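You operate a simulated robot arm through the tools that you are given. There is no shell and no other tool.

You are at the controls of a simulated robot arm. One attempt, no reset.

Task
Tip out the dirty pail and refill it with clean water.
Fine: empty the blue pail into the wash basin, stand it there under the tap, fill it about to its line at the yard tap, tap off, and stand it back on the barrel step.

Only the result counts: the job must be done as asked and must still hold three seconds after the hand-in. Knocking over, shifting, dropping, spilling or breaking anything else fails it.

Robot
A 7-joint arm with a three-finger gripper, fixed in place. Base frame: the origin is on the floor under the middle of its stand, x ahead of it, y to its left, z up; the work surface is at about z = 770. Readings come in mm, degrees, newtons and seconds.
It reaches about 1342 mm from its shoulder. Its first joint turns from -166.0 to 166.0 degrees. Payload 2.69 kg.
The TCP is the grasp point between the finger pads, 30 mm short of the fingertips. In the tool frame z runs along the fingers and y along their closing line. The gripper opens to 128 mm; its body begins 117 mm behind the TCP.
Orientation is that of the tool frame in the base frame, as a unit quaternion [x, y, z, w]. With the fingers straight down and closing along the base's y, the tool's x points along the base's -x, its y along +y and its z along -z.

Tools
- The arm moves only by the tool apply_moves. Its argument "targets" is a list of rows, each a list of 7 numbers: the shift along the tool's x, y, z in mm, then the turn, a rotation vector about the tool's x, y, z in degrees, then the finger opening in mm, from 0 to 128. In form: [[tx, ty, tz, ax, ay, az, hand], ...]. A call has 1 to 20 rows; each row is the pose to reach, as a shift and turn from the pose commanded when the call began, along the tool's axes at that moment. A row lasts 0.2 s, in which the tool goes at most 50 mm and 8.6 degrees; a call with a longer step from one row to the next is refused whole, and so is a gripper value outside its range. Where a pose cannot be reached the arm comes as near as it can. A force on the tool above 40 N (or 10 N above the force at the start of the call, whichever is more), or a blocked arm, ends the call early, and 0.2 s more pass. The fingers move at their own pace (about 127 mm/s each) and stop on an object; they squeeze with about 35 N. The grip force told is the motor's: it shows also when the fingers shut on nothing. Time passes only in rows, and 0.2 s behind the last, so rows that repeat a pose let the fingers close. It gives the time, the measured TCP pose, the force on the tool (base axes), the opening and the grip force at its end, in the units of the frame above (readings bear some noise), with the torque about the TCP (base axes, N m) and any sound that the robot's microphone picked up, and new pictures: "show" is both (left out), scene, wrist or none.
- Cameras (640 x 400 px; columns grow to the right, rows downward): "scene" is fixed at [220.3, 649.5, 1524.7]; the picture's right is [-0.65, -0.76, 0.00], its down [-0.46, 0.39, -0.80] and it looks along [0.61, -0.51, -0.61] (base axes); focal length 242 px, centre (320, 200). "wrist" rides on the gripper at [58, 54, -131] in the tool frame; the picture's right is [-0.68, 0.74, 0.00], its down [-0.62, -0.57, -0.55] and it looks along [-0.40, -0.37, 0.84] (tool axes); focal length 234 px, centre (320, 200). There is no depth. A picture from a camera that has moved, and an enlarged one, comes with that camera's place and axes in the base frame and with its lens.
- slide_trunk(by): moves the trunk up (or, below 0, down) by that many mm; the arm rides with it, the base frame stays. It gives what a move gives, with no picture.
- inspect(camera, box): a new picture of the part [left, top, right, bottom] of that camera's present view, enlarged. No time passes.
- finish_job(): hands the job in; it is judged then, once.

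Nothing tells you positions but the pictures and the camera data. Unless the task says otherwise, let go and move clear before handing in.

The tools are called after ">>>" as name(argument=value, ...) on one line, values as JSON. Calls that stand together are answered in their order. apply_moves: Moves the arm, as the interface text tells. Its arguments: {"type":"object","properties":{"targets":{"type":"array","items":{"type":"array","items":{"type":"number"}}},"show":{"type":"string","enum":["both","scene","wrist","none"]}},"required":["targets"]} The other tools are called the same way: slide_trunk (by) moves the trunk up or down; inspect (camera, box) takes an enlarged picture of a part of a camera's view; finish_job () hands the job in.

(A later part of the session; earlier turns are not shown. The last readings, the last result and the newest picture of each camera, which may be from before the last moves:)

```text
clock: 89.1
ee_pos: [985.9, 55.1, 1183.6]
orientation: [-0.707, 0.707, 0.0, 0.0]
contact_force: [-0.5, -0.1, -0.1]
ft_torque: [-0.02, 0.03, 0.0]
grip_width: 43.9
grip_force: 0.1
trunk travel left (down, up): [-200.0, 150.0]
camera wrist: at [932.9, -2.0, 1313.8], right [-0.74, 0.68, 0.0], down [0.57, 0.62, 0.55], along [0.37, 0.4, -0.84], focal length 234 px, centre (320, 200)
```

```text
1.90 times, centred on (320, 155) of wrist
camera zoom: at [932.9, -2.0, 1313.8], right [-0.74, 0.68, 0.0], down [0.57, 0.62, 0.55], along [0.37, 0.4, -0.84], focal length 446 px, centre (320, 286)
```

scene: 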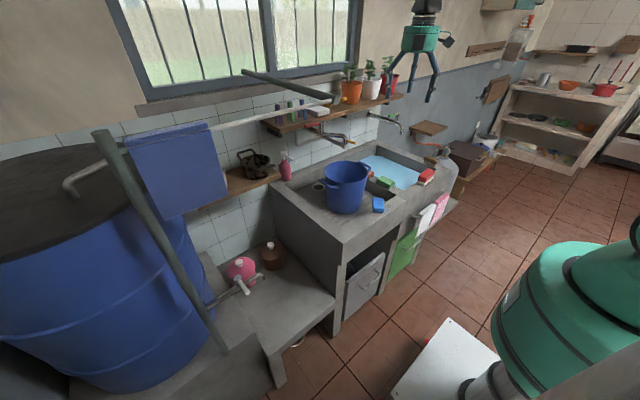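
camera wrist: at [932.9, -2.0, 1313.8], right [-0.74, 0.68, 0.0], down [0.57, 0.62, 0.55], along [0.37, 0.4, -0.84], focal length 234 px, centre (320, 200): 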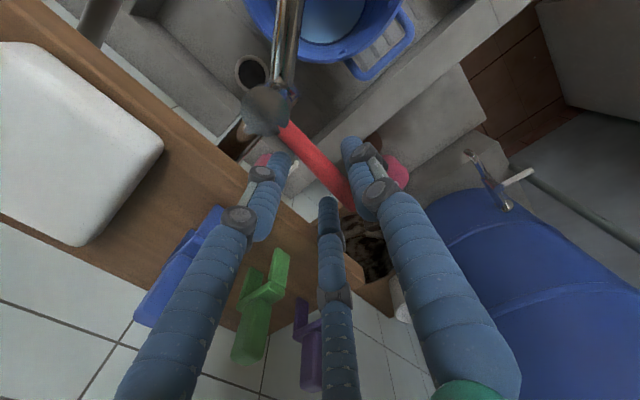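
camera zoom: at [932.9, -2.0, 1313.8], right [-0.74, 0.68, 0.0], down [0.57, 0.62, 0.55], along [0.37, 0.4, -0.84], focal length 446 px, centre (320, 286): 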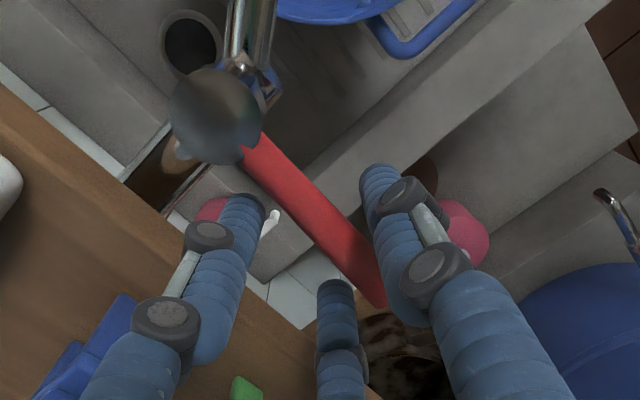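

Same alignment as before. Opening again by the same amount and holding.

>>> apply_moves(targets=[[-0.7, 7.6, 0, 0, 0, -8, 44], [-0.3, 15.1, 0, 0, 0, -16, 44], [1.1, 22.6, 0, 0, 0, -24, 44], [1.1, 22.6, 0, 0, 0, -24, 44], [1.1, 22.6, 0, 0, 0, -24, 44], [1.1, 22.6, 0, 0, 0, -24, 44], [1.1, 22.6, 0, 0, 0, -24, 44], [1.1, 22.6, 0, 0, 0, -24, 44], [1.1, 22.6, 0, 0, 0, -24, 44], [1.1, 22.6, 0, 0, 0, -24, 44], [1.1, 22.6, 0, 0, 0, -24, 44], [1.1, 22.6, 0, 0, 0, -24, 44], [1.1, 22.6, 0, 0, 0, -24, 44], [1.1, 22.6, 0, 0, 0, -24, 44]], show="wrist")

>>> inspect(camera="wrist", box=[310, 0, 430, 75])

>>> inspect(camera="scene", box=[310, 120, 390, 220])

```text
clock: 92.1
ee_pos: [963.7, 55.4, 1183.8]
orientation: [0.839, -0.545, -0.001, 0.0]
contact_force: [0.0, 0.4, -0.8]
ft_torque: [0.02, -0.02, -0.02]
grip_width: 43.6
grip_force: 0.1
trunk travel left (down, up): [-200.0, 150.0]
camera wrist: at [938.2, -19.8, 1314.2], right [-0.95, 0.32, 0.0], down [0.27, 0.79, 0.55], along [0.18, 0.52, -0.84], focal length 234 px, centre (320, 200)
```

wrist: 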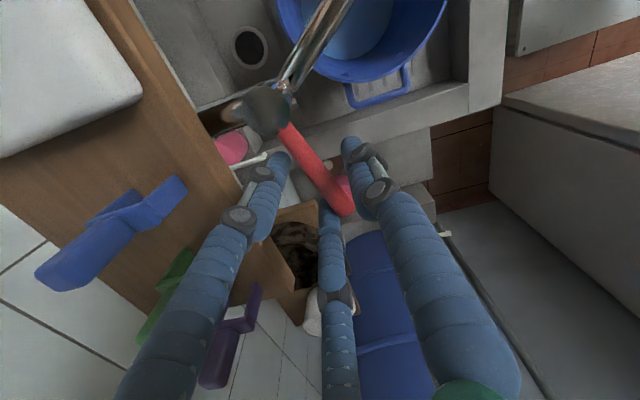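

```text
5.33 times, centred on (370, 38) of wrist
camera zoom: at [938.2, -19.8, 1314.2], right [-0.95, 0.32, 0.0], down [0.27, 0.79, 0.55], along [0.18, 0.52, -0.84], focal length 1249 px, centre (53, 1067)
```

zoom: 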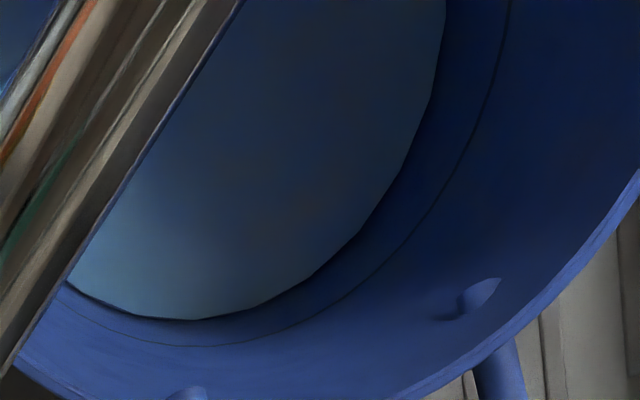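

```text
4.00 times, centred on (350, 170) of scene
camera zoom: at [220.3, 649.5, 1524.7], right [-0.65, -0.76, 0.0], down [-0.46, 0.39, -0.8], along [0.61, -0.51, -0.61], focal length 967 px, centre (200, 320)
```

zoom: 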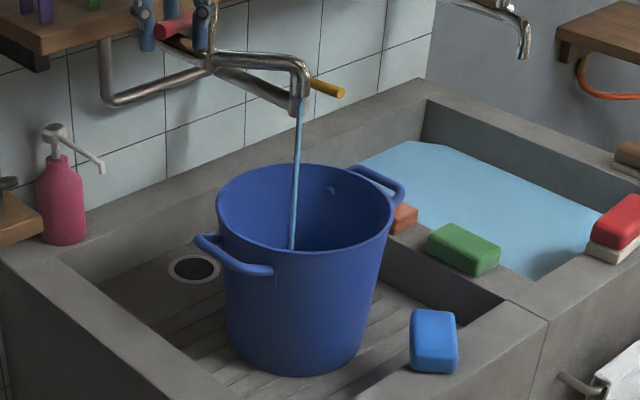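

The water now covers the bottom fully and climbs steadily (roughly half way to the line). A little more, then close and measure properly.

>>> apply_moves(targets=[[0, 0, 0, 0, 0, 0, 44], [0, 0, 0, 0, 0, 0, 44], [0, 0, 0, 0, 0, 0, 44], [0, 0, 0, 0, 0, 0, 44], [0, 0, 0, 0, 0, 0, 44], [1.7, -7.4, 0, 0, 0, 8, 44], [4.5, -14.5, 0, 0, 0, 16, 44], [8.2, -21.1, 0, 0, 0, 24, 44], [12.8, -27.1, 0, 0, 0, 32, 44]], show="scene")

>>> inspect(camera="scene", box=[310, 100, 390, 200])

>>> apply_moves(targets=[[0, 0, -20, 0, 0, 0, 44], [0, 0, -50, 0, 0, 0, 44], [0, 0, -85, 0, 0, 0, 44], [0, 10, -110, 0, 0, -4, 60], [0, 40, -125, 0, 0, -8, 90], [0, 75, -135, 0, 0, -8, 128], [0, 115, -138, 0, 0, -8, 128], [20, 150, -138, 0, 0, -8, 128], [50, 180, -138, 0, 0, -8, 128], [85, 208, -138, 0, 0, -8, 128], [125, 230, -138, 0, 0, -8, 128], [165, 250, -138, 0, 0, -8, 128], [200, 270, -138, 0, 0, -8, 128], [225, 280, -138, 0, 0, -8, 128], [225, 280, -138, 0, 0, -8, 128]], show="wrist")

>>> inspect(camera="wrist", box=[235, 120, 315, 190])

```text
clock: 94.1
ee_pos: [994.3, 53.9, 1183.5]
orientation: [-0.655, 0.756, 0.0, 0.0]
contact_force: [-2.2, 0.0, -0.9]
ft_torque: [0.0, 0.03, 0.03]
grip_width: 45.7
grip_force: 1.4
trunk travel left (down, up): [-200.0, 150.0]
```

scene: 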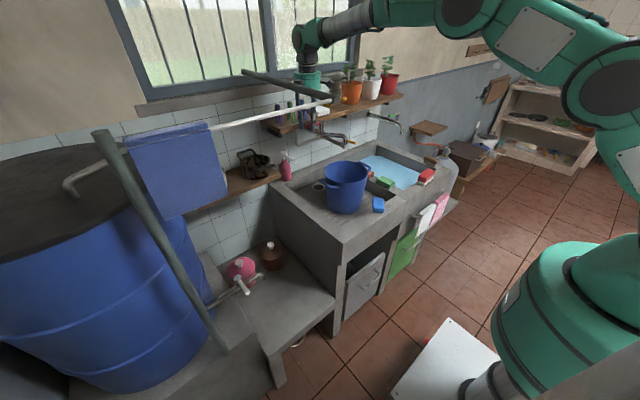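

```text
4.00 times, centred on (350, 150) of scene
camera zoom: at [220.3, 649.5, 1524.7], right [-0.65, -0.76, 0.0], down [-0.46, 0.39, -0.8], along [0.61, -0.51, -0.61], focal length 967 px, centre (200, 400)
```

zoom: 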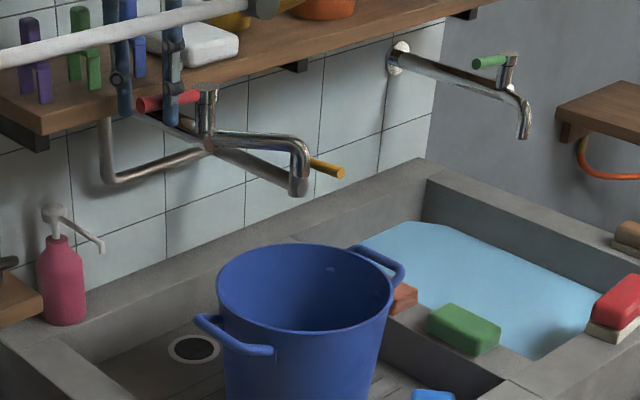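

```text
clock: 97.3
ee_pos: [684.2, -131.2, 1321.1]
orientation: [-0.707, 0.708, 0.001, 0.0]
contact_force: [1.0, -0.6, 0.6]
ft_torque: [0.04, -0.03, 0.0]
grip_width: 127.9
grip_force: 0.0
trunk travel left (down, up): [-200.0, 150.0]
camera wrist: at [630.1, -189.0, 1451.9], right [-0.74, 0.68, 0.0], down [0.57, 0.62, 0.55], along [0.37, 0.4, -0.84], focal length 234 px, centre (320, 200)
```

wrist: 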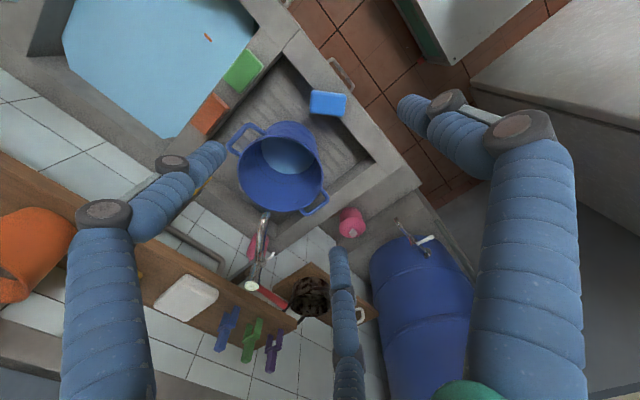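

```text
5.71 times, centred on (275, 155) of wrist
camera zoom: at [630.1, -189.0, 1451.9], right [-0.74, 0.68, 0.0], down [0.57, 0.62, 0.55], along [0.37, 0.4, -0.84], focal length 1338 px, centre (577, 457)
```

zoom: 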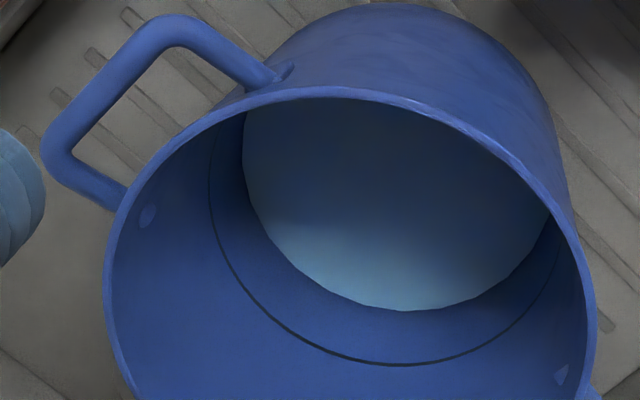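

Careful measurement: inner floor z≈774, line z≈834, water only ~7 mm after ~6 s — the small opening is slow (~0.025 L/s), and about 1.1 L more is needed. I'll open the lever wider this time.

>>> apply_moves(targets=[[-25, -20, 0, 0, 0, 0, 100], [-55, -45, 0, 0, 0, 0, 70], [-88, -72, 0, 0, 0, 0, 44], [-120, -102, 0, 0, 0, 0, 44], [-148, -134, 0, 0, 0, 0, 44], [-168, -168, 0, 0, 0, 0, 44], [-180, -203, 2, 0, 0, 0, 44], [-186, -238, 10, 0, 0, 0, 44], [-186.5, -268, 24, 0, 0, 0, 44], [-186.5, -290, 42, 0, 0, 0, 44], [-186.5, -301.8, 58, 0, 0, 0, 44], [-186.5, -301.8, 75, 0, 0, 0, 44], [-186.5, -301.8, 95, 0, 0, 0, 44], [-186.5, -301.8, 115, 0, 0, 0, 44], [-186.5, -301.8, 130, 0, 0, 0, 44], [-186.5, -301.8, 138, 0, 0, 0, 44], [-186.5, -301.8, 138, 0, 0, 0, 44]], show="wrist")

>>> inspect(camera="wrist", box=[220, 50, 420, 260])

```text
clock: 100.9
ee_pos: [988.0, 57.3, 1181.6]
orientation: [0.707, -0.707, 0.0, 0.0]
contact_force: [1.0, -0.2, -0.1]
ft_torque: [0.02, 0.03, 0.02]
grip_width: 44.2
grip_force: 0.2
trunk travel left (down, up): [-200.0, 150.0]
camera wrist: at [933.1, -1.1, 1312.6], right [-0.74, 0.68, 0.0], down [0.57, 0.62, 0.55], along [0.37, 0.4, -0.84], focal length 234 px, centre (320, 200)
```

wrist: 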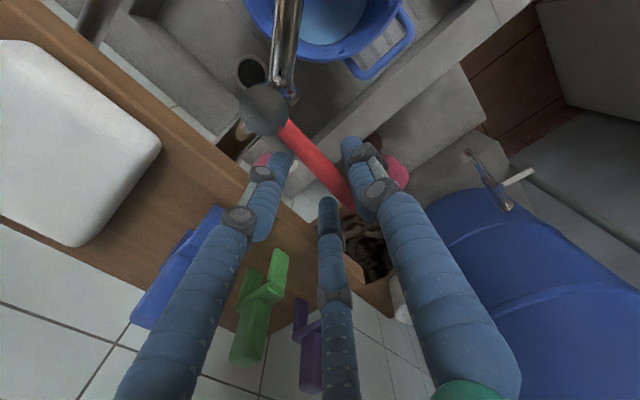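

```text
1.90 times, centred on (320, 155) of wrist
camera zoom: at [933.1, -1.1, 1312.6], right [-0.74, 0.68, 0.0], down [0.57, 0.62, 0.55], along [0.37, 0.4, -0.84], focal length 446 px, centre (320, 286)
```

zoom: 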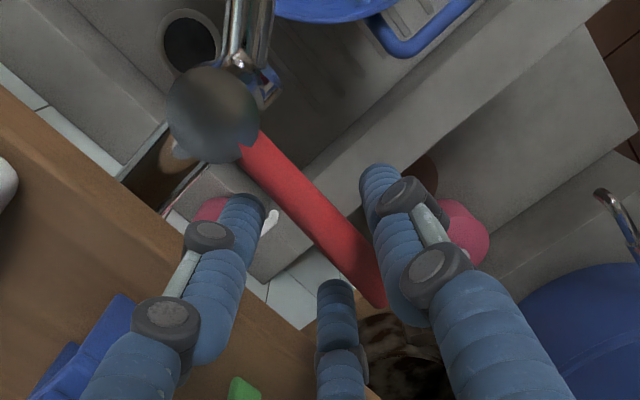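

Aligned on the lever again. Opening wide and holding for about two seconds.

>>> apply_moves(targets=[[-0.7, 7.6, 0, 0, 0, -8, 44], [-0.3, 15.1, 0, 0, 0, -16, 44], [1.1, 22.6, 0, 0, 0, -24, 44], [3.5, 29.8, 0, 0, 0, -32, 44], [7, 36.6, 0, 0, 0, -40, 44], [11.3, 42.8, 0, 0, 0, -48, 44], [16.5, 48.3, 0, 0, 0, -56, 44], [22.3, 53.2, 0, 0, 0, -64, 44], [22.3, 53.2, 0, 0, 0, -64, 44], [22.3, 53.2, 0, 0, 0, -64, 44], [22.3, 53.2, 0, 0, 0, -64, 44], [22.3, 53.2, 0, 0, 0, -64, 44], [22.3, 53.2, 0, 0, 0, -64, 44], [22.3, 53.2, 0, 0, 0, -64, 44], [22.3, 53.2, 0, 0, 0, -64, 44], [22.3, 53.2, 0, 0, 0, -64, 44]], show="both")

>>> inspect(camera="wrist", box=[300, 0, 540, 150])

>>> inspect(camera="scene", box=[310, 100, 390, 200])

```text
clock: 104.3
ee_pos: [933.8, 34.5, 1181.6]
orientation: [0.974, -0.225, 0.0, 0.0]
contact_force: [-0.3, -0.7, -0.6]
ft_torque: [-0.03, -0.04, 0.02]
grip_width: 44.3
grip_force: 0.1
trunk travel left (down, up): [-200.0, 150.0]
camera wrist: at [962.4, -39.4, 1313.8], right [-0.93, -0.36, 0.0], down [-0.31, 0.78, 0.55], along [-0.2, 0.51, -0.84], focal length 234 px, centre (320, 200)
```

scene: 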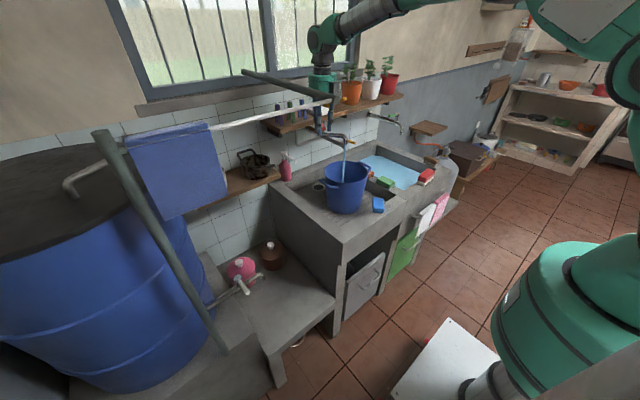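
wrist: 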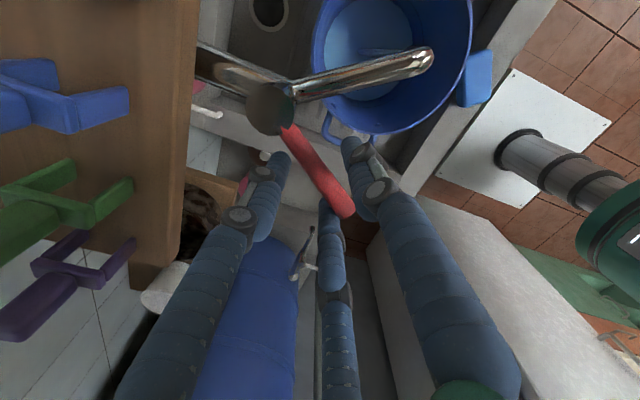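

```text
2.67 times, centred on (420, 75) of wrist
camera zoom: at [962.4, -39.4, 1313.8], right [-0.93, -0.36, 0.0], down [-0.31, 0.78, 0.55], along [-0.2, 0.51, -0.84], focal length 624 px, centre (53, 533)
```

zoom: 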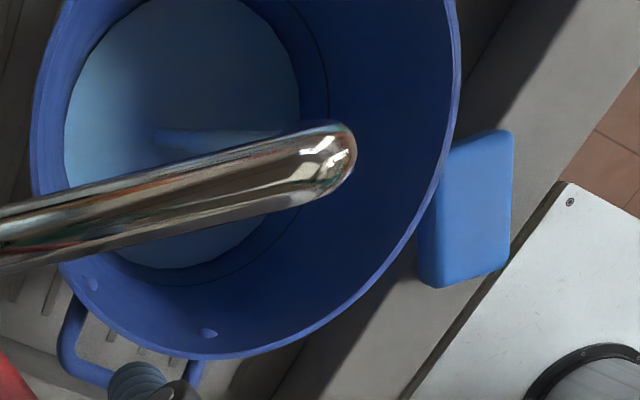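

```text
4.00 times, centred on (350, 150) of scene
camera zoom: at [220.3, 649.5, 1524.7], right [-0.65, -0.76, 0.0], down [-0.46, 0.39, -0.8], along [0.61, -0.51, -0.61], focal length 967 px, centre (200, 400)
```

zoom: 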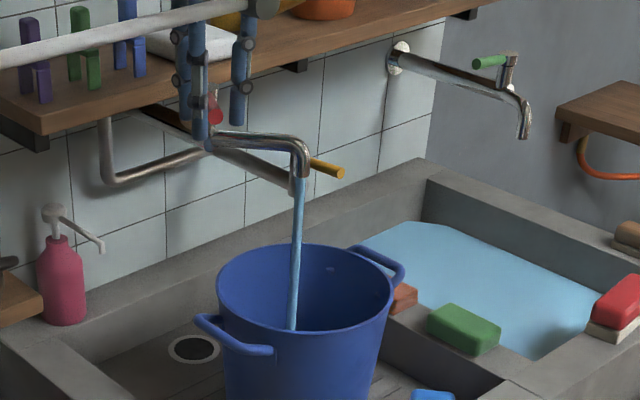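

This angle gives a faster stream and the camera sees both the water edge and the line (level ≈22 mm of 59). Holding about 2.4 s more, then re-checking from here.

>>> apply_moves(targets=[[0, 0, 0, 0, 0, 0, 44], [0, 0, 0, 0, 0, 0, 44], [0, 0, 0, 0, 0, 0, 44], [0, 0, 0, 0, 0, 0, 44], [0, 0, 0, 0, 0, 0, 44], [0, 0, 0, 0, 0, 0, 44], [0, 0, 0, 0, 0, 0, 44], [0, 0, 0, 0, 0, 0, 44], [0, 0, 0, 0, 0, 0, 44], [0, 0, 0, 0, 0, 0, 44], [0, 0, 0, 0, 0, 0, 44]], show="none")

>>> inspect(camera="wrist", box=[300, 0, 540, 150])

>>> inspect(camera="wrist", box=[380, 0, 480, 60])

```text
clock: 106.7
ee_pos: [934.7, 33.2, 1182.3]
orientation: [0.974, -0.225, 0.0, 0.0]
contact_force: [0.1, 0.3, -0.4]
ft_torque: [0.0, -0.02, 0.01]
grip_width: 43.8
grip_force: 0.1
trunk travel left (down, up): [-200.0, 150.0]
```

```text
2.67 times, centred on (420, 75) of wrist
camera zoom: at [962.4, -39.4, 1313.8], right [-0.93, -0.36, 0.0], down [-0.31, 0.78, 0.55], along [-0.2, 0.51, -0.84], focal length 624 px, centre (53, 533)
```

zoom: 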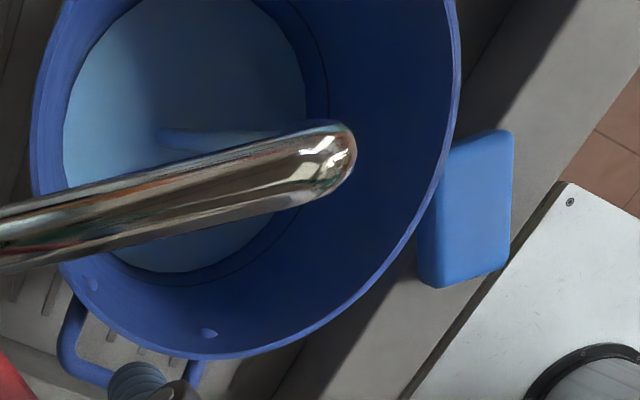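

```text
6.40 times, centred on (430, 30) of wrist
camera zoom: at [962.4, -39.4, 1313.8], right [-0.93, -0.36, 0.0], down [-0.31, 0.78, 0.55], along [-0.2, 0.51, -0.84], focal length 1499 px, centre (-384, 1288)
```

zoom: 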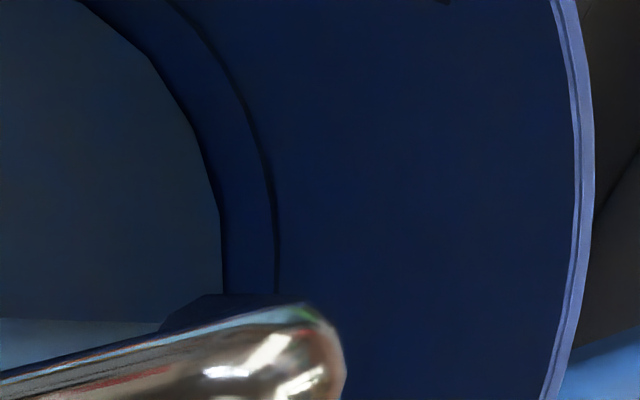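

Level is a bit under half the line height, rising ~3 mm/s. Holding 4 s more and re-measuring from the same view.

>>> apply_moves(targets=[[0, 0, 0, 0, 0, 0, 44], [0, 0, 0, 0, 0, 0, 44], [0, 0, 0, 0, 0, 0, 44], [0, 0, 0, 0, 0, 0, 44], [0, 0, 0, 0, 0, 0, 44], [0, 0, 0, 0, 0, 0, 44], [0, 0, 0, 0, 0, 0, 44], [0, 0, 0, 0, 0, 0, 44], [0, 0, 0, 0, 0, 0, 44], [0, 0, 0, 0, 0, 0, 44], [0, 0, 0, 0, 0, 0, 44], [0, 0, 0, 0, 0, 0, 44], [0, 0, 0, 0, 0, 0, 44], [0, 0, 0, 0, 0, 0, 44], [0, 0, 0, 0, 0, 0, 44], [0, 0, 0, 0, 0, 0, 44], [0, 0, 0, 0, 0, 0, 44], [0, 0, 0, 0, 0, 0, 44], [0, 0, 0, 0, 0, 0, 44]], show="none")

>>> inspect(camera="wrist", box=[380, 0, 480, 60])

>>> inspect(camera="wrist", box=[300, 0, 540, 150])

```text
clock: 110.7
ee_pos: [934.7, 33.4, 1182.9]
orientation: [0.974, -0.226, -0.001, 0.0]
contact_force: [-0.5, -0.2, 0.3]
ft_torque: [-0.02, 0.04, 0.03]
grip_width: 43.7
grip_force: 0.0
trunk travel left (down, up): [-200.0, 150.0]
```

```text
6.40 times, centred on (430, 30) of wrist
camera zoom: at [962.4, -39.4, 1313.7], right [-0.93, -0.36, 0.0], down [-0.31, 0.78, 0.55], along [-0.2, 0.51, -0.84], focal length 1499 px, centre (-384, 1288)
```

zoom: 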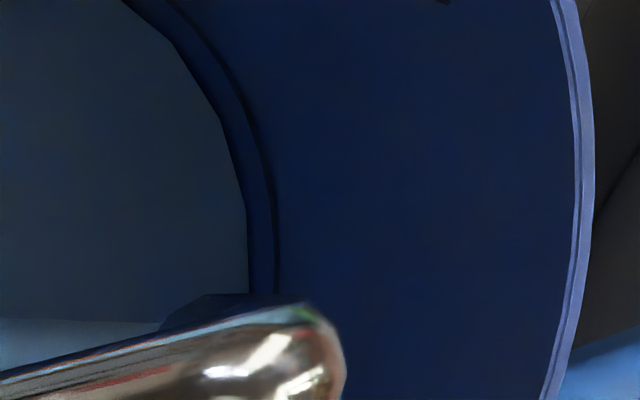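

```text
2.67 times, centred on (420, 75) of wrist
camera zoom: at [962.4, -39.4, 1313.7], right [-0.93, -0.36, 0.0], down [-0.31, 0.78, 0.55], along [-0.2, 0.51, -0.84], focal length 624 px, centre (53, 533)
```

zoom: 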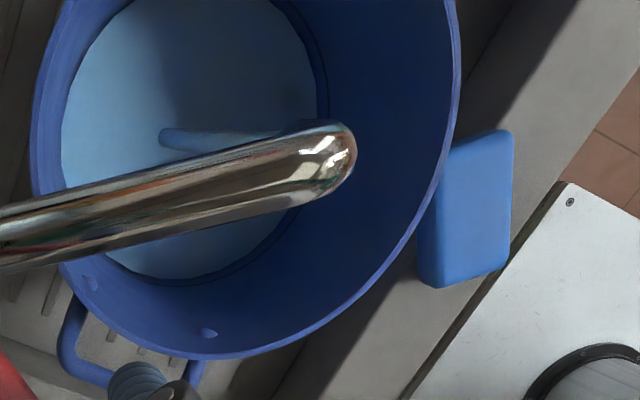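

Gap to the line is shrinking ~7 px/s; about 29 px remain, of which ~8 px will come during closing. Holding ~2.4 s more.

>>> apply_moves(targets=[[0, 0, 0, 0, 0, 0, 44], [0, 0, 0, 0, 0, 0, 44], [0, 0, 0, 0, 0, 0, 44], [0, 0, 0, 0, 0, 0, 44], [0, 0, 0, 0, 0, 0, 44], [0, 0, 0, 0, 0, 0, 44], [0, 0, 0, 0, 0, 0, 44], [0, 0, 0, 0, 0, 0, 44], [0, 0, 0, 0, 0, 0, 44], [0, 0, 0, 0, 0, 0, 44]], show="none")

>>> inspect(camera="wrist", box=[380, 0, 480, 60])

```text
clock: 112.9
ee_pos: [934.1, 33.2, 1183.4]
orientation: [0.975, -0.224, 0.0, 0.0]
contact_force: [1.1, -0.1, 0.7]
ft_torque: [0.03, 0.01, 0.0]
grip_width: 44.1
grip_force: 0.0
trunk travel left (down, up): [-200.0, 150.0]
```

```text
6.40 times, centred on (430, 30) of wrist
camera zoom: at [962.4, -39.3, 1313.7], right [-0.93, -0.36, 0.0], down [-0.31, 0.78, 0.55], along [-0.2, 0.51, -0.84], focal length 1499 px, centre (-384, 1288)
```

zoom: 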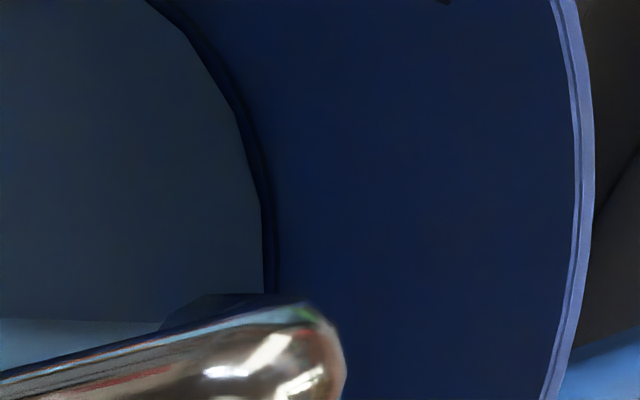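

Nearly there (gap 13 px, closing will add ~8–9). Closing the tap now.

>>> apply_moves(targets=[[0, 0, 0, 0, 0, 0, 44], [1.7, -7.4, 0, 0, 0, 8, 44], [4.5, -14.5, 0, 0, 0, 16, 44], [8.2, -21.1, 0, 0, 0, 24, 44], [12.8, -27.1, 0, 0, 0, 32, 44], [18.2, -32.5, 0, 0, 0, 40, 44], [24.2, -37, 0, 0, 0, 48, 44], [30.9, -40.7, 0, 0, 0, 56, 44], [38, -43.4, 0, 0, 0, 64, 44], [45.4, -45.1, 0, 0, 0, 72, 44]], show="both")

>>> inspect(camera="scene", box=[310, 100, 390, 200])

>>> inspect(camera="wrist", box=[220, 50, 420, 260])

```text
clock: 115.1
ee_pos: [994.3, 55.2, 1182.2]
orientation: [-0.655, 0.756, 0.0, 0.0]
contact_force: [-3.1, 0.1, -0.6]
ft_torque: [0.01, 0.0, 0.03]
grip_width: 46.4
grip_force: 1.4
trunk travel left (down, up): [-200.0, 150.0]
camera wrist: at [932.5, 5.2, 1313.6], right [-0.63, 0.77, 0.0], down [0.65, 0.53, 0.55], along [0.42, 0.35, -0.84], focal length 234 px, centre (320, 200)
```

scene: 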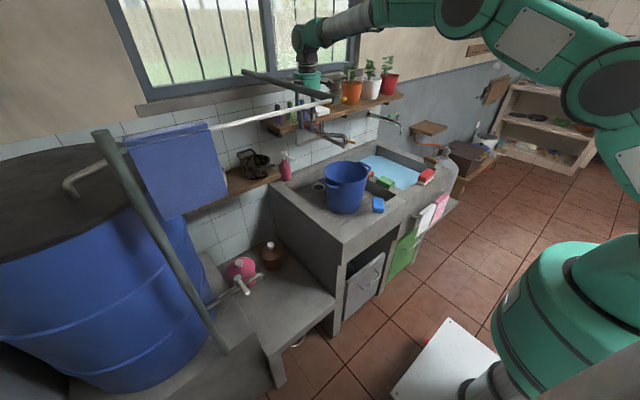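
wrist: 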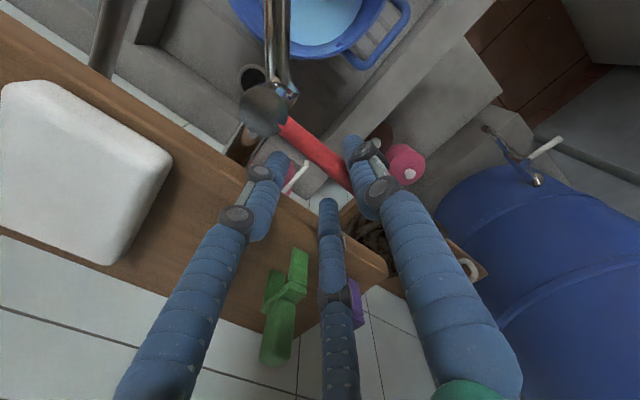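

```text
4.00 times, centred on (350, 150) of scene
camera zoom: at [220.3, 649.5, 1524.7], right [-0.65, -0.76, 0.0], down [-0.46, 0.39, -0.8], along [0.61, -0.51, -0.61], focal length 967 px, centre (200, 400)
```

zoom: 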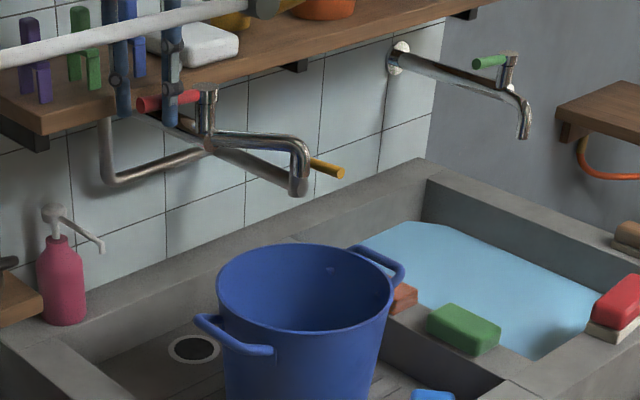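

```text
1.90 times, centred on (320, 155) of wrist
camera zoom: at [932.5, 5.2, 1313.6], right [-0.63, 0.77, 0.0], down [0.65, 0.53, 0.55], along [0.42, 0.35, -0.84], focal length 446 px, centre (320, 286)
```

zoom: 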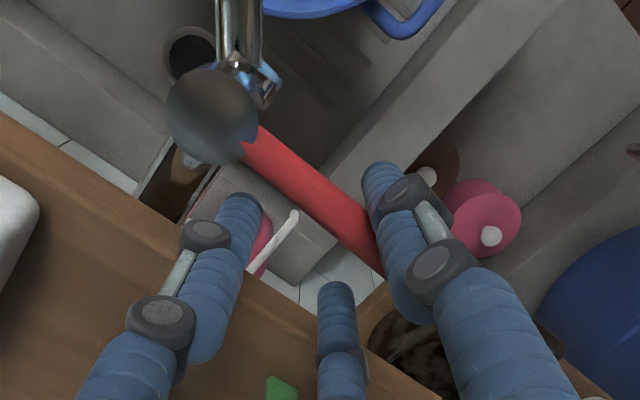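

Tap closed, stream stopped. Easing off the lever, rising, and going to the viewpoint to verify the level against the line.

>>> apply_moves(targets=[[-0.5, 4.5, 0, 0, 0, -5, 44], [-0.5, 4.5, -20, 0, 0, -5, 44], [-0.5, 4.5, -50, 0, 0, -5, 44], [-0.5, 4.5, -85, 0, 0, -5, 44], [0, 15, -110, 0, 0, -7, 60], [0, 40, -125, 0, 0, -8, 90], [0, 75, -135, 0, 0, -8, 128], [0, 115, -138, 0, 0, -8, 128], [20, 150, -138, 0, 0, -8, 128], [50, 180, -138, 0, 0, -8, 128], [85, 208, -138, 0, 0, -8, 128], [125, 230, -138, 0, 0, -8, 128], [165, 250, -138, 0, 0, -8, 128], [200, 270, -138, 0, 0, -8, 128], [225, 280, -138, 0, 0, -8, 128], [225, 280, -138, 0, 0, -8, 128]], show="both")

>>> inspect(camera="wrist", box=[235, 120, 315, 190])

>>> inspect(camera="wrist", box=[220, 220, 340, 330])

```text
clock: 118.5
ee_pos: [686.2, -129.7, 1321.1]
orientation: [0.707, -0.707, -0.001, 0.001]
contact_force: [1.1, 0.6, 0.4]
ft_torque: [0.03, -0.04, 0.01]
grip_width: 128.0
grip_force: 0.0
trunk travel left (down, up): [-200.0, 150.0]
camera wrist: at [631.7, -187.4, 1451.7], right [-0.74, 0.68, 0.0], down [0.57, 0.62, 0.55], along [0.37, 0.4, -0.84], focal length 234 px, centre (320, 200)
```

scene: 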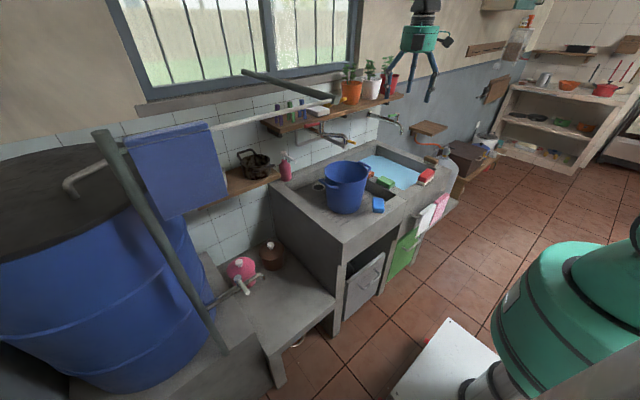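
wrist: 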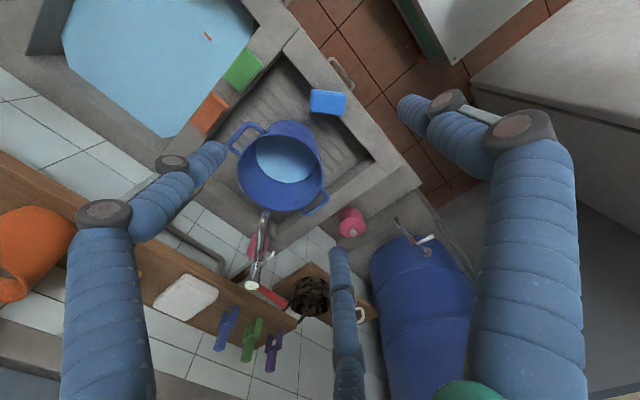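

```text
5.71 times, centred on (275, 155) of wrist
camera zoom: at [631.7, -187.4, 1451.7], right [-0.74, 0.68, 0.0], down [0.57, 0.62, 0.55], along [0.37, 0.4, -0.84], focal length 1338 px, centre (577, 457)
```

zoom: 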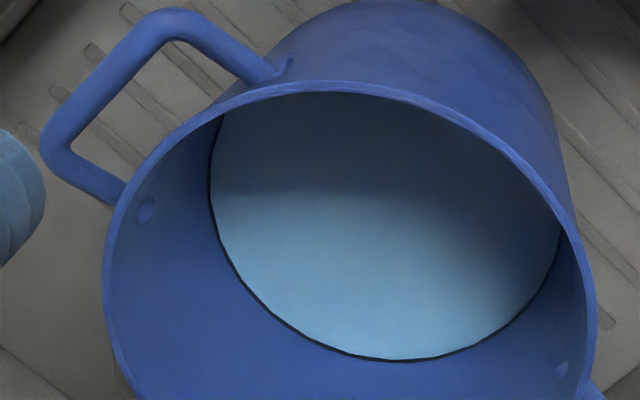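

```text
3.64 times, centred on (280, 275) of wrist
camera zoom: at [631.7, -187.4, 1451.7], right [-0.74, 0.68, 0.0], down [0.57, 0.62, 0.55], along [0.37, 0.4, -0.84], focal length 852 px, centre (466, -73)
```

zoom: 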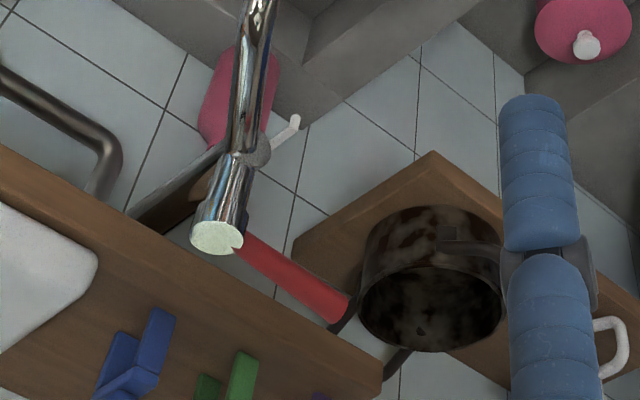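

The water edge now coincides with the line, and the tap is off. Next: re-grip the pail at the same spot as before. First back to the standby point in front of it.

>>> apply_moves(targets=[[-10, 8, 25, 0.5, 0, 0, 100], [-24, 20, 60, 1, 0, 0, 70], [-38, 31, 95, 1.5, 0, 0, 44], [-52, 42, 130, 2, 0, 0, 44], [-65, 52, 160, 2.5, 0, 0, 44], [-73.6, 59.2, 184, 2.9, 0, 0, 44], [-73.6, 59.2, 184, 2.9, 0, 0, 44]], show="none")

>>> apply_moves(targets=[[0, -6, 0, 0, 0, 0, 44], [0, -18, 5, 0, 0, 0, 44], [0, -36, 15, 0, 0, 0, 44], [0, -60, 32, 0, 0, 0, 44], [0, -84, 52, 0, 0, 0, 44], [0, -108, 72, 0, 0, 0, 44], [0, -128, 92, 0, 0, 0, 44], [0, -144, 112, 0, 0, 0, 44], [0, -152, 128, 0, 0, 0, 44], [0, -152, 132, 0, 0, 0, 44], [0, -152, 132, 0, 0, 0, 44]], show="both")

>>> inspect(camera="wrist", box=[200, 80, 440, 260])

```text
clock: 120.1
ee_pos: [625.8, -54.7, 1137.2]
orientation: [0.707, -0.707, 0.017, -0.017]
contact_force: [-0.3, 0.3, -0.2]
ft_torque: [-0.03, 0.04, -0.02]
grip_width: 44.0
grip_force: 0.1
trunk travel left (down, up): [-200.0, 150.0]
```

```text
clock: 122.5
ee_pos: [784.5, -54.2, 1012.6]
orientation: [-0.707, 0.707, -0.019, 0.016]
contact_force: [-0.2, 0.8, -0.4]
ft_torque: [0.03, 0.01, 0.03]
grip_width: 44.0
grip_force: 0.0
trunk travel left (down, up): [-200.0, 150.0]
camera wrist: at [724.1, -112.8, 1140.7], right [-0.74, 0.68, -0.04], down [0.54, 0.62, 0.58], along [0.41, 0.4, -0.82], focal length 234 px, centre (320, 200)
```

scene: 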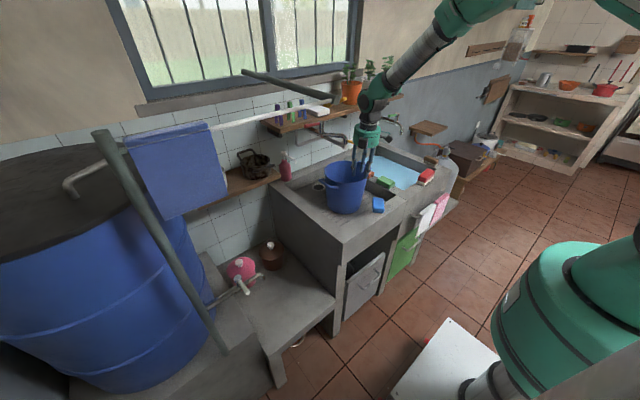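
wrist: 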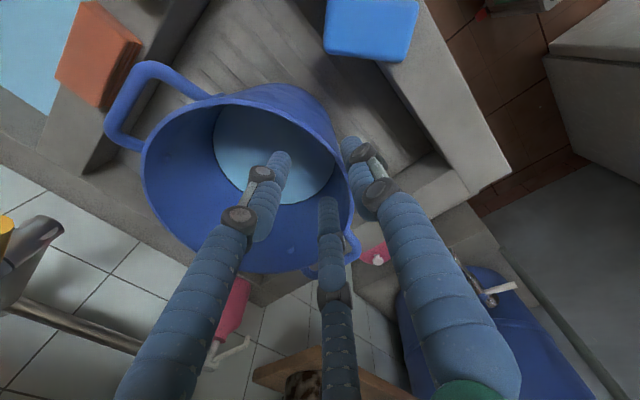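

```text
2.22 times, centred on (320, 170) of wrist
camera zoom: at [724.1, -112.8, 1140.7], right [-0.74, 0.68, -0.04], down [0.54, 0.62, 0.58], along [0.41, 0.4, -0.82], focal length 520 px, centre (320, 267)
```

zoom: 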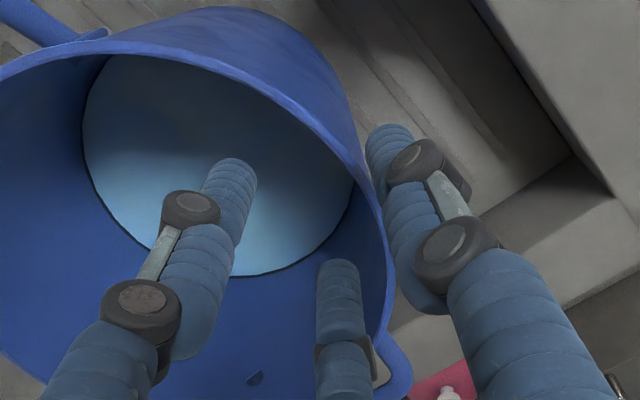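

The rim lies between thumb and fingers. Descending to the deep grip and closing.

>>> apply_moves(targets=[[0, 0, 15, 0, 0, 0, 44], [0, 0, 35, 0, 0, 0, 44], [0, 0, 55, 0, 0, 0, 44], [0, 0, 72, 0, 0, 0, 44], [0, 0, 85, 0, 0, 0, 44], [0, 0, 92, 0, 0, 0, 44], [0, 0, 92, 0, 0, 0, 44], [0, 0, 92, 0, 0, 0, 20], [0, 0, 92, 0, 0, 0, 0], [0, 0, 92, 0, 0, 0, 0], [0, 0, 92, 0, 0, 0, 0], [0, 0, 92, 0, 0, 0, 0]], show="wrist")

>>> inspect(camera="wrist", box=[200, 80, 440, 260])

```text
clock: 125.1
ee_pos: [790.8, -55.1, 921.7]
orientation: [-0.707, 0.707, -0.018, 0.018]
contact_force: [-1.4, -1.0, 0.9]
ft_torque: [-0.25, -1.42, -0.19]
grip_width: 8.6
grip_force: 35.1
trunk travel left (down, up): [-200.0, 150.0]
camera wrist: at [728.8, -113.3, 1049.3], right [-0.74, 0.68, -0.04], down [0.54, 0.62, 0.58], along [0.41, 0.4, -0.82], focal length 234 px, centre (320, 200)
```

wrist: 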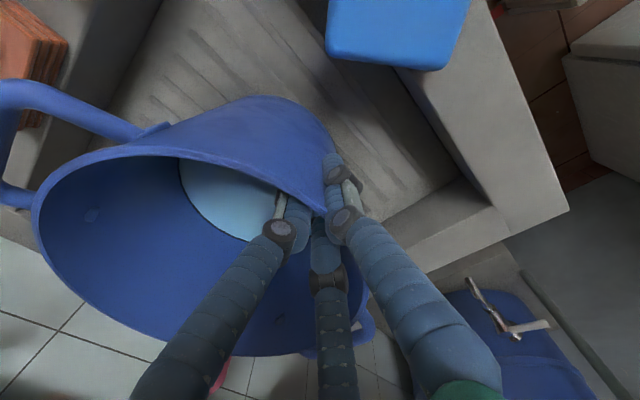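

```text
2.22 times, centred on (320, 170) of wrist
camera zoom: at [728.8, -113.3, 1049.3], right [-0.74, 0.68, -0.04], down [0.54, 0.62, 0.58], along [0.41, 0.4, -0.82], focal length 520 px, centre (320, 267)
```

zoom: 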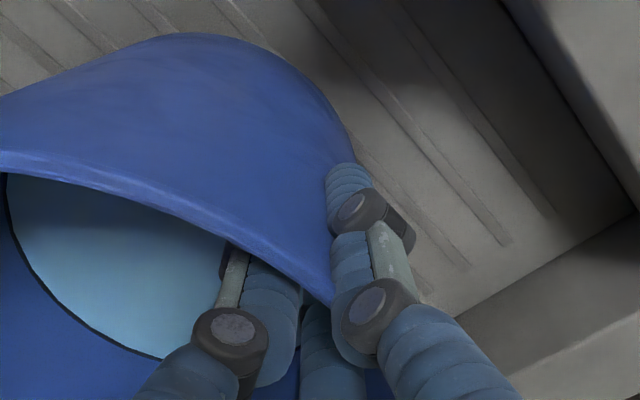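

Firm grip. Lifting a few millimetres to check the full load.

>>> apply_moves(targets=[[0, 0, -2, 0, 0, 0, 0], [0, 0, -5, 0, 0, 0, 0], [0, 0, -8, 0, 0, 0, 0], [0, 0, -11, 0, 0, 0, 0], [0, 0, -11, 0, 0, 0, 0]], show="wrist")

>>> inspect(camera="wrist", box=[200, 80, 440, 260])

```text
clock: 126.3
ee_pos: [789.8, -54.8, 930.7]
orientation: [0.707, -0.707, 0.017, -0.018]
contact_force: [-0.7, 0.2, -15.6]
ft_torque: [0.1, 1.36, -0.01]
grip_width: 8.6
grip_force: 34.8
trunk travel left (down, up): [-200.0, 150.0]
camera wrist: at [728.8, -113.0, 1058.6], right [-0.74, 0.68, -0.04], down [0.54, 0.62, 0.58], along [0.41, 0.4, -0.82], focal length 234 px, centre (320, 200)
```

wrist: 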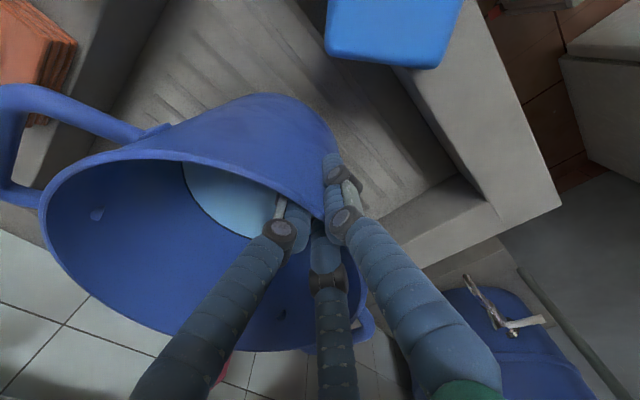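

```text
2.22 times, centred on (320, 170) of wrist
camera zoom: at [728.8, -113.0, 1058.6], right [-0.74, 0.68, -0.04], down [0.54, 0.62, 0.58], along [0.41, 0.4, -0.82], focal length 520 px, centre (320, 267)
```

zoom: 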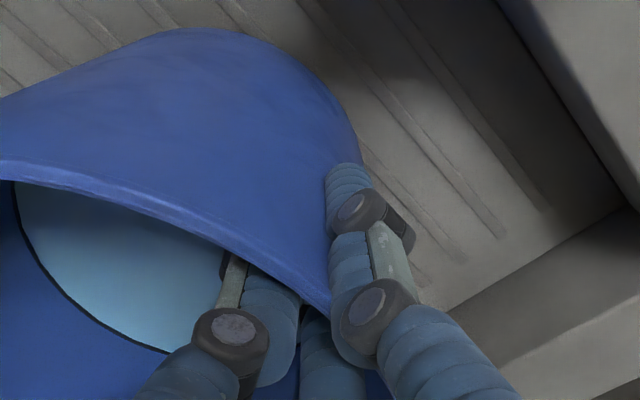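

Full weight ~15.6 N, torque 1.36 N·m, held. I'll check it isn't creeping before going on.

>>> apply_moves(targets=[[0, 0, -2, 0, 0, 0, 0], [0, 0, -4, 0, 0, 0, 0], [0, 0, -4, 0, 0, 0, 0], [0, 0, -4, 0, 0, 0, 0], [0, 0, -4, 0, 0, 0, 0]], show="wrist")

```text
clock: 127.5
ee_pos: [790.1, -54.8, 935.2]
orientation: [-0.706, 0.707, -0.017, 0.017]
contact_force: [-0.7, -0.6, -15.5]
ft_torque: [0.09, 1.37, -0.02]
grip_width: 8.4
grip_force: 35.1
trunk travel left (down, up): [-200.0, 150.0]
camera wrist: at [728.6, -113.0, 1063.0], right [-0.74, 0.68, -0.04], down [0.54, 0.62, 0.58], along [0.41, 0.4, -0.82], focal length 234 px, centre (320, 200)
```

wrist: 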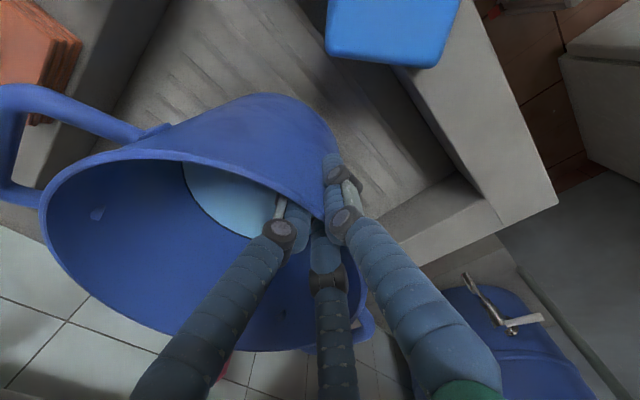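

No creep. Carrying it out the way it came: first to the clear part of the basin low down, then up just above the rim.

>>> apply_moves(targets=[[-2, 2, -1, 0, 0, 0, 0], [-7, 7, -2, 0, 0, 0, 0], [-14, 15, -3.5, 0, 0, 0, 0], [-22, 24, -4.5, 0, 0, 0, 0], [-30, 33, -5, 0, 0, 0, 0], [-38, 41, -5.4, 0, 0, 0, 0], [-43, 46, -5.4, 0, 0, 0, 0], [-45, 47.4, -5.4, 0, 0, 0, 0], [-45, 47.2, -8, 0, 0, 0, 0], [-45, 46.8, -15, 0, 0, 0, 0], [-45, 46.2, -26, 0, 0, 0, 0], [-45, 45.5, -40, 0, 0, 0, 0], [-45, 44.8, -54, 0, 0, 0, 0], [-45, 44.2, -67, 0, 0, 0, 0], [-45, 43.7, -77, 0, 0, 0, 0], [-45, 43.4, -82, 0, 0, 0, 0], [-45, 43.4, -82, 0, 0, 0, 0]], show="both")

>>> inspect(camera="scene", box=[290, 90, 430, 240])

```text
clock: 131.1
ee_pos: [742.0, -11.1, 1014.6]
orientation: [0.707, -0.707, 0.017, -0.017]
contact_force: [0.2, 0.3, -16.0]
ft_torque: [0.11, 1.35, 0.02]
grip_width: 8.5
grip_force: 34.9
trunk travel left (down, up): [-200.0, 150.0]
camera wrist: at [681.5, -68.3, 1142.6], right [-0.74, 0.68, -0.04], down [0.54, 0.62, 0.58], along [0.41, 0.4, -0.82], focal length 234 px, centre (320, 200)
```

scene: 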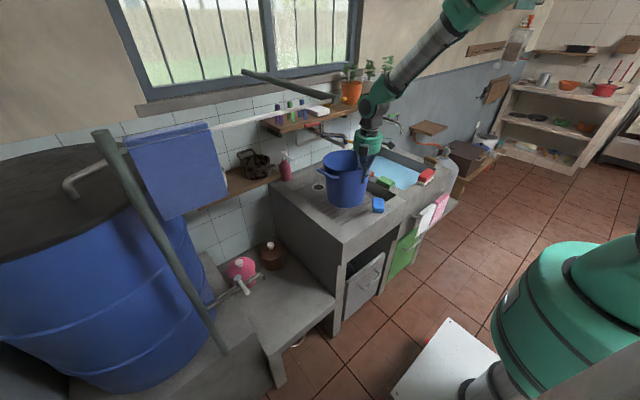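
wrist: 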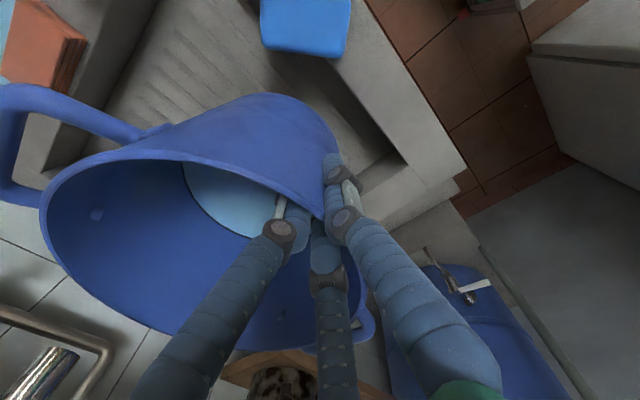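

```text
2.67 times, centred on (360, 165) of scene
camera zoom: at [220.3, 649.5, 1524.7], right [-0.65, -0.76, 0.0], down [-0.46, 0.39, -0.8], along [0.61, -0.51, -0.61], focal length 645 px, centre (213, 293)
```

zoom: 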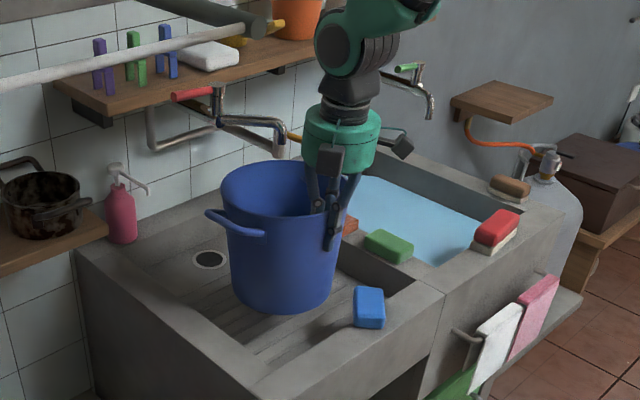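

Stable. Shifting left (y≈50), then I'll cross the front rim where it's empty.

>>> apply_moves(targets=[[-3, 0.5, -1, 0, 0, 0, 0], [-10, 1.2, -3, 0, 0, 0, 0], [-20, 2, -5, 0, 0, 0, 0], [-32, 3, -7, 0, 0, 0, 0], [-44, 4, -8, 0, 0, 0, 0], [-54, 4.6, -9, 0, 0, 0, 0], [-60, 4.6, -10, 0, 0, 0, 0], [-60, 4.6, -10, 0, 0, 0, 0]], show="none")

>>> inspect(camera="scene", box=[290, 90, 430, 240])

```text
clock: 132.9
ee_pos: [737.6, 51.4, 1023.3]
orientation: [0.707, -0.707, 0.018, -0.018]
contact_force: [0.1, 0.6, -15.6]
ft_torque: [0.07, 1.37, 0.0]
grip_width: 8.6
grip_force: 34.7
trunk travel left (down, up): [-200.0, 150.0]
```

```text
2.67 times, centred on (360, 165) of scene
camera zoom: at [220.3, 649.5, 1524.7], right [-0.65, -0.76, 0.0], down [-0.46, 0.39, -0.8], along [0.61, -0.51, -0.61], focal length 645 px, centre (213, 293)
```

zoom: 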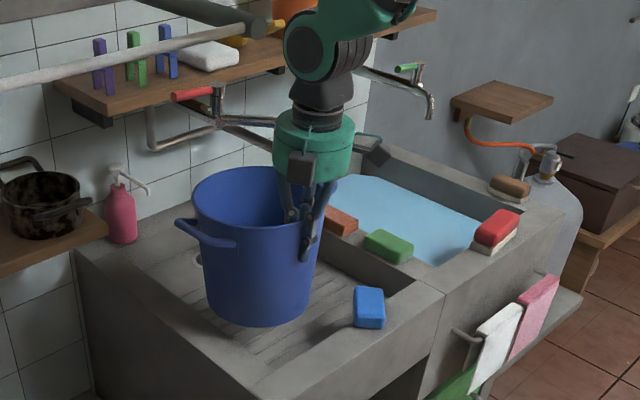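

Clear of the spout. Backing out over the front rim.

>>> apply_moves(targets=[[0, 2, -6, 0, 0, 0, 0], [0, 7, -12, 0, 0, 0, 0], [0, 16, -17, 0, 0, 0, 0], [0, 29, -20, 0, 0, 0, 0], [0, 46, -22, 0, 0, 0, 0], [0, 66, -23, 0, 0, 0, 0], [0, 88, -24, 0, 0, 0, 0], [0, 110, -25, 0, 0, 0, 0], [0, 132, -26, 0, 0, 0, 0], [0, 154, -27, 0, 0, 0, 0], [0, 176, -28, 0, 0, 0, 0], [0, 198, -29, 0, 0, 0, 0], [0, 220, -30, 0, 0, 0, 0], [0, 242, -31, 0, 0, 0, 0], [0, 262, -32, 0, 0, 0, 0], [0, 279, -33, 0, 0, 0, 0], [0, 292, -34, 0, 0, 0, 0], [0, 300, -35, 0, 0, 0, 0], [0, 303.6, -35, 0, 0, 0, 0], [0, 303.6, -35, 0, 0, 0, 0]], show="both")

>>> inspect(camera="scene", box=[320, 150, 460, 280])

```text
clock: 137.1
ee_pos: [432.1, 49.9, 1045.6]
orientation: [-0.707, 0.707, -0.018, 0.018]
contact_force: [-0.6, 0.0, -15.5]
ft_torque: [0.05, 1.35, -0.01]
grip_width: 8.5
grip_force: 35.1
trunk travel left (down, up): [-200.0, 150.0]
camera wrist: at [370.6, -8.3, 1172.4], right [-0.74, 0.68, -0.04], down [0.54, 0.62, 0.58], along [0.41, 0.4, -0.82], focal length 234 px, centre (320, 200)
```

scene: 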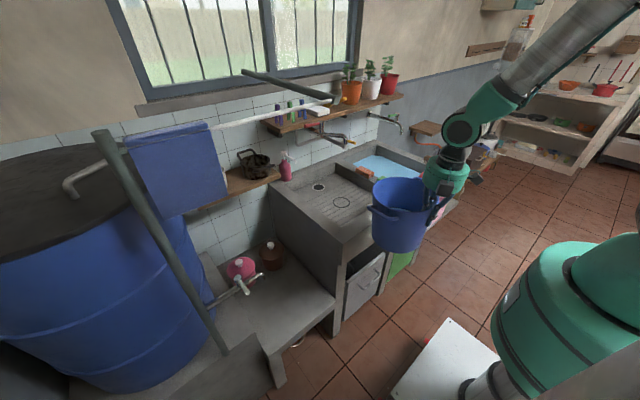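
wrist: 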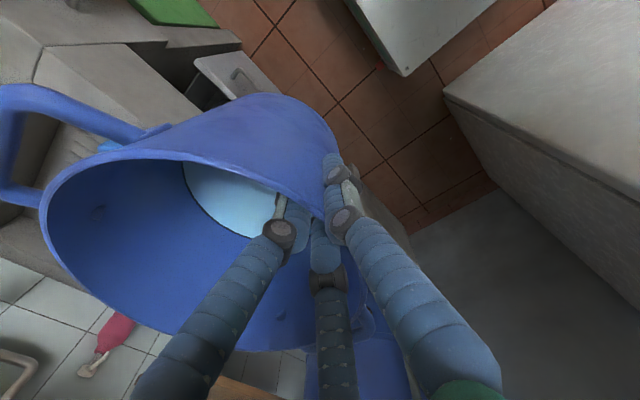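

```text
3.08 times, centred on (390, 215) of scene
camera zoom: at [220.3, 649.5, 1524.7], right [-0.65, -0.76, 0.0], down [-0.46, 0.39, -0.8], along [0.61, -0.51, -0.61], focal length 744 px, centre (105, 154)
```

zoom: 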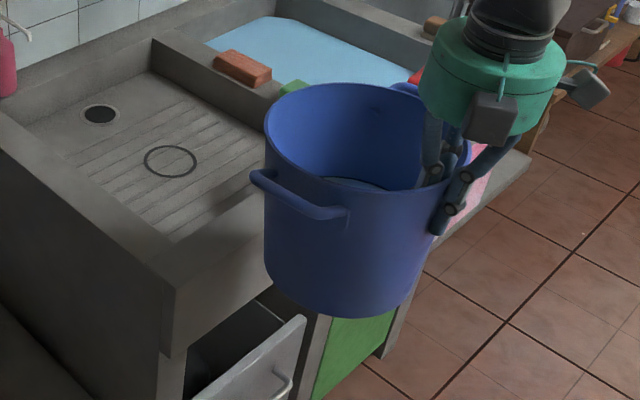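

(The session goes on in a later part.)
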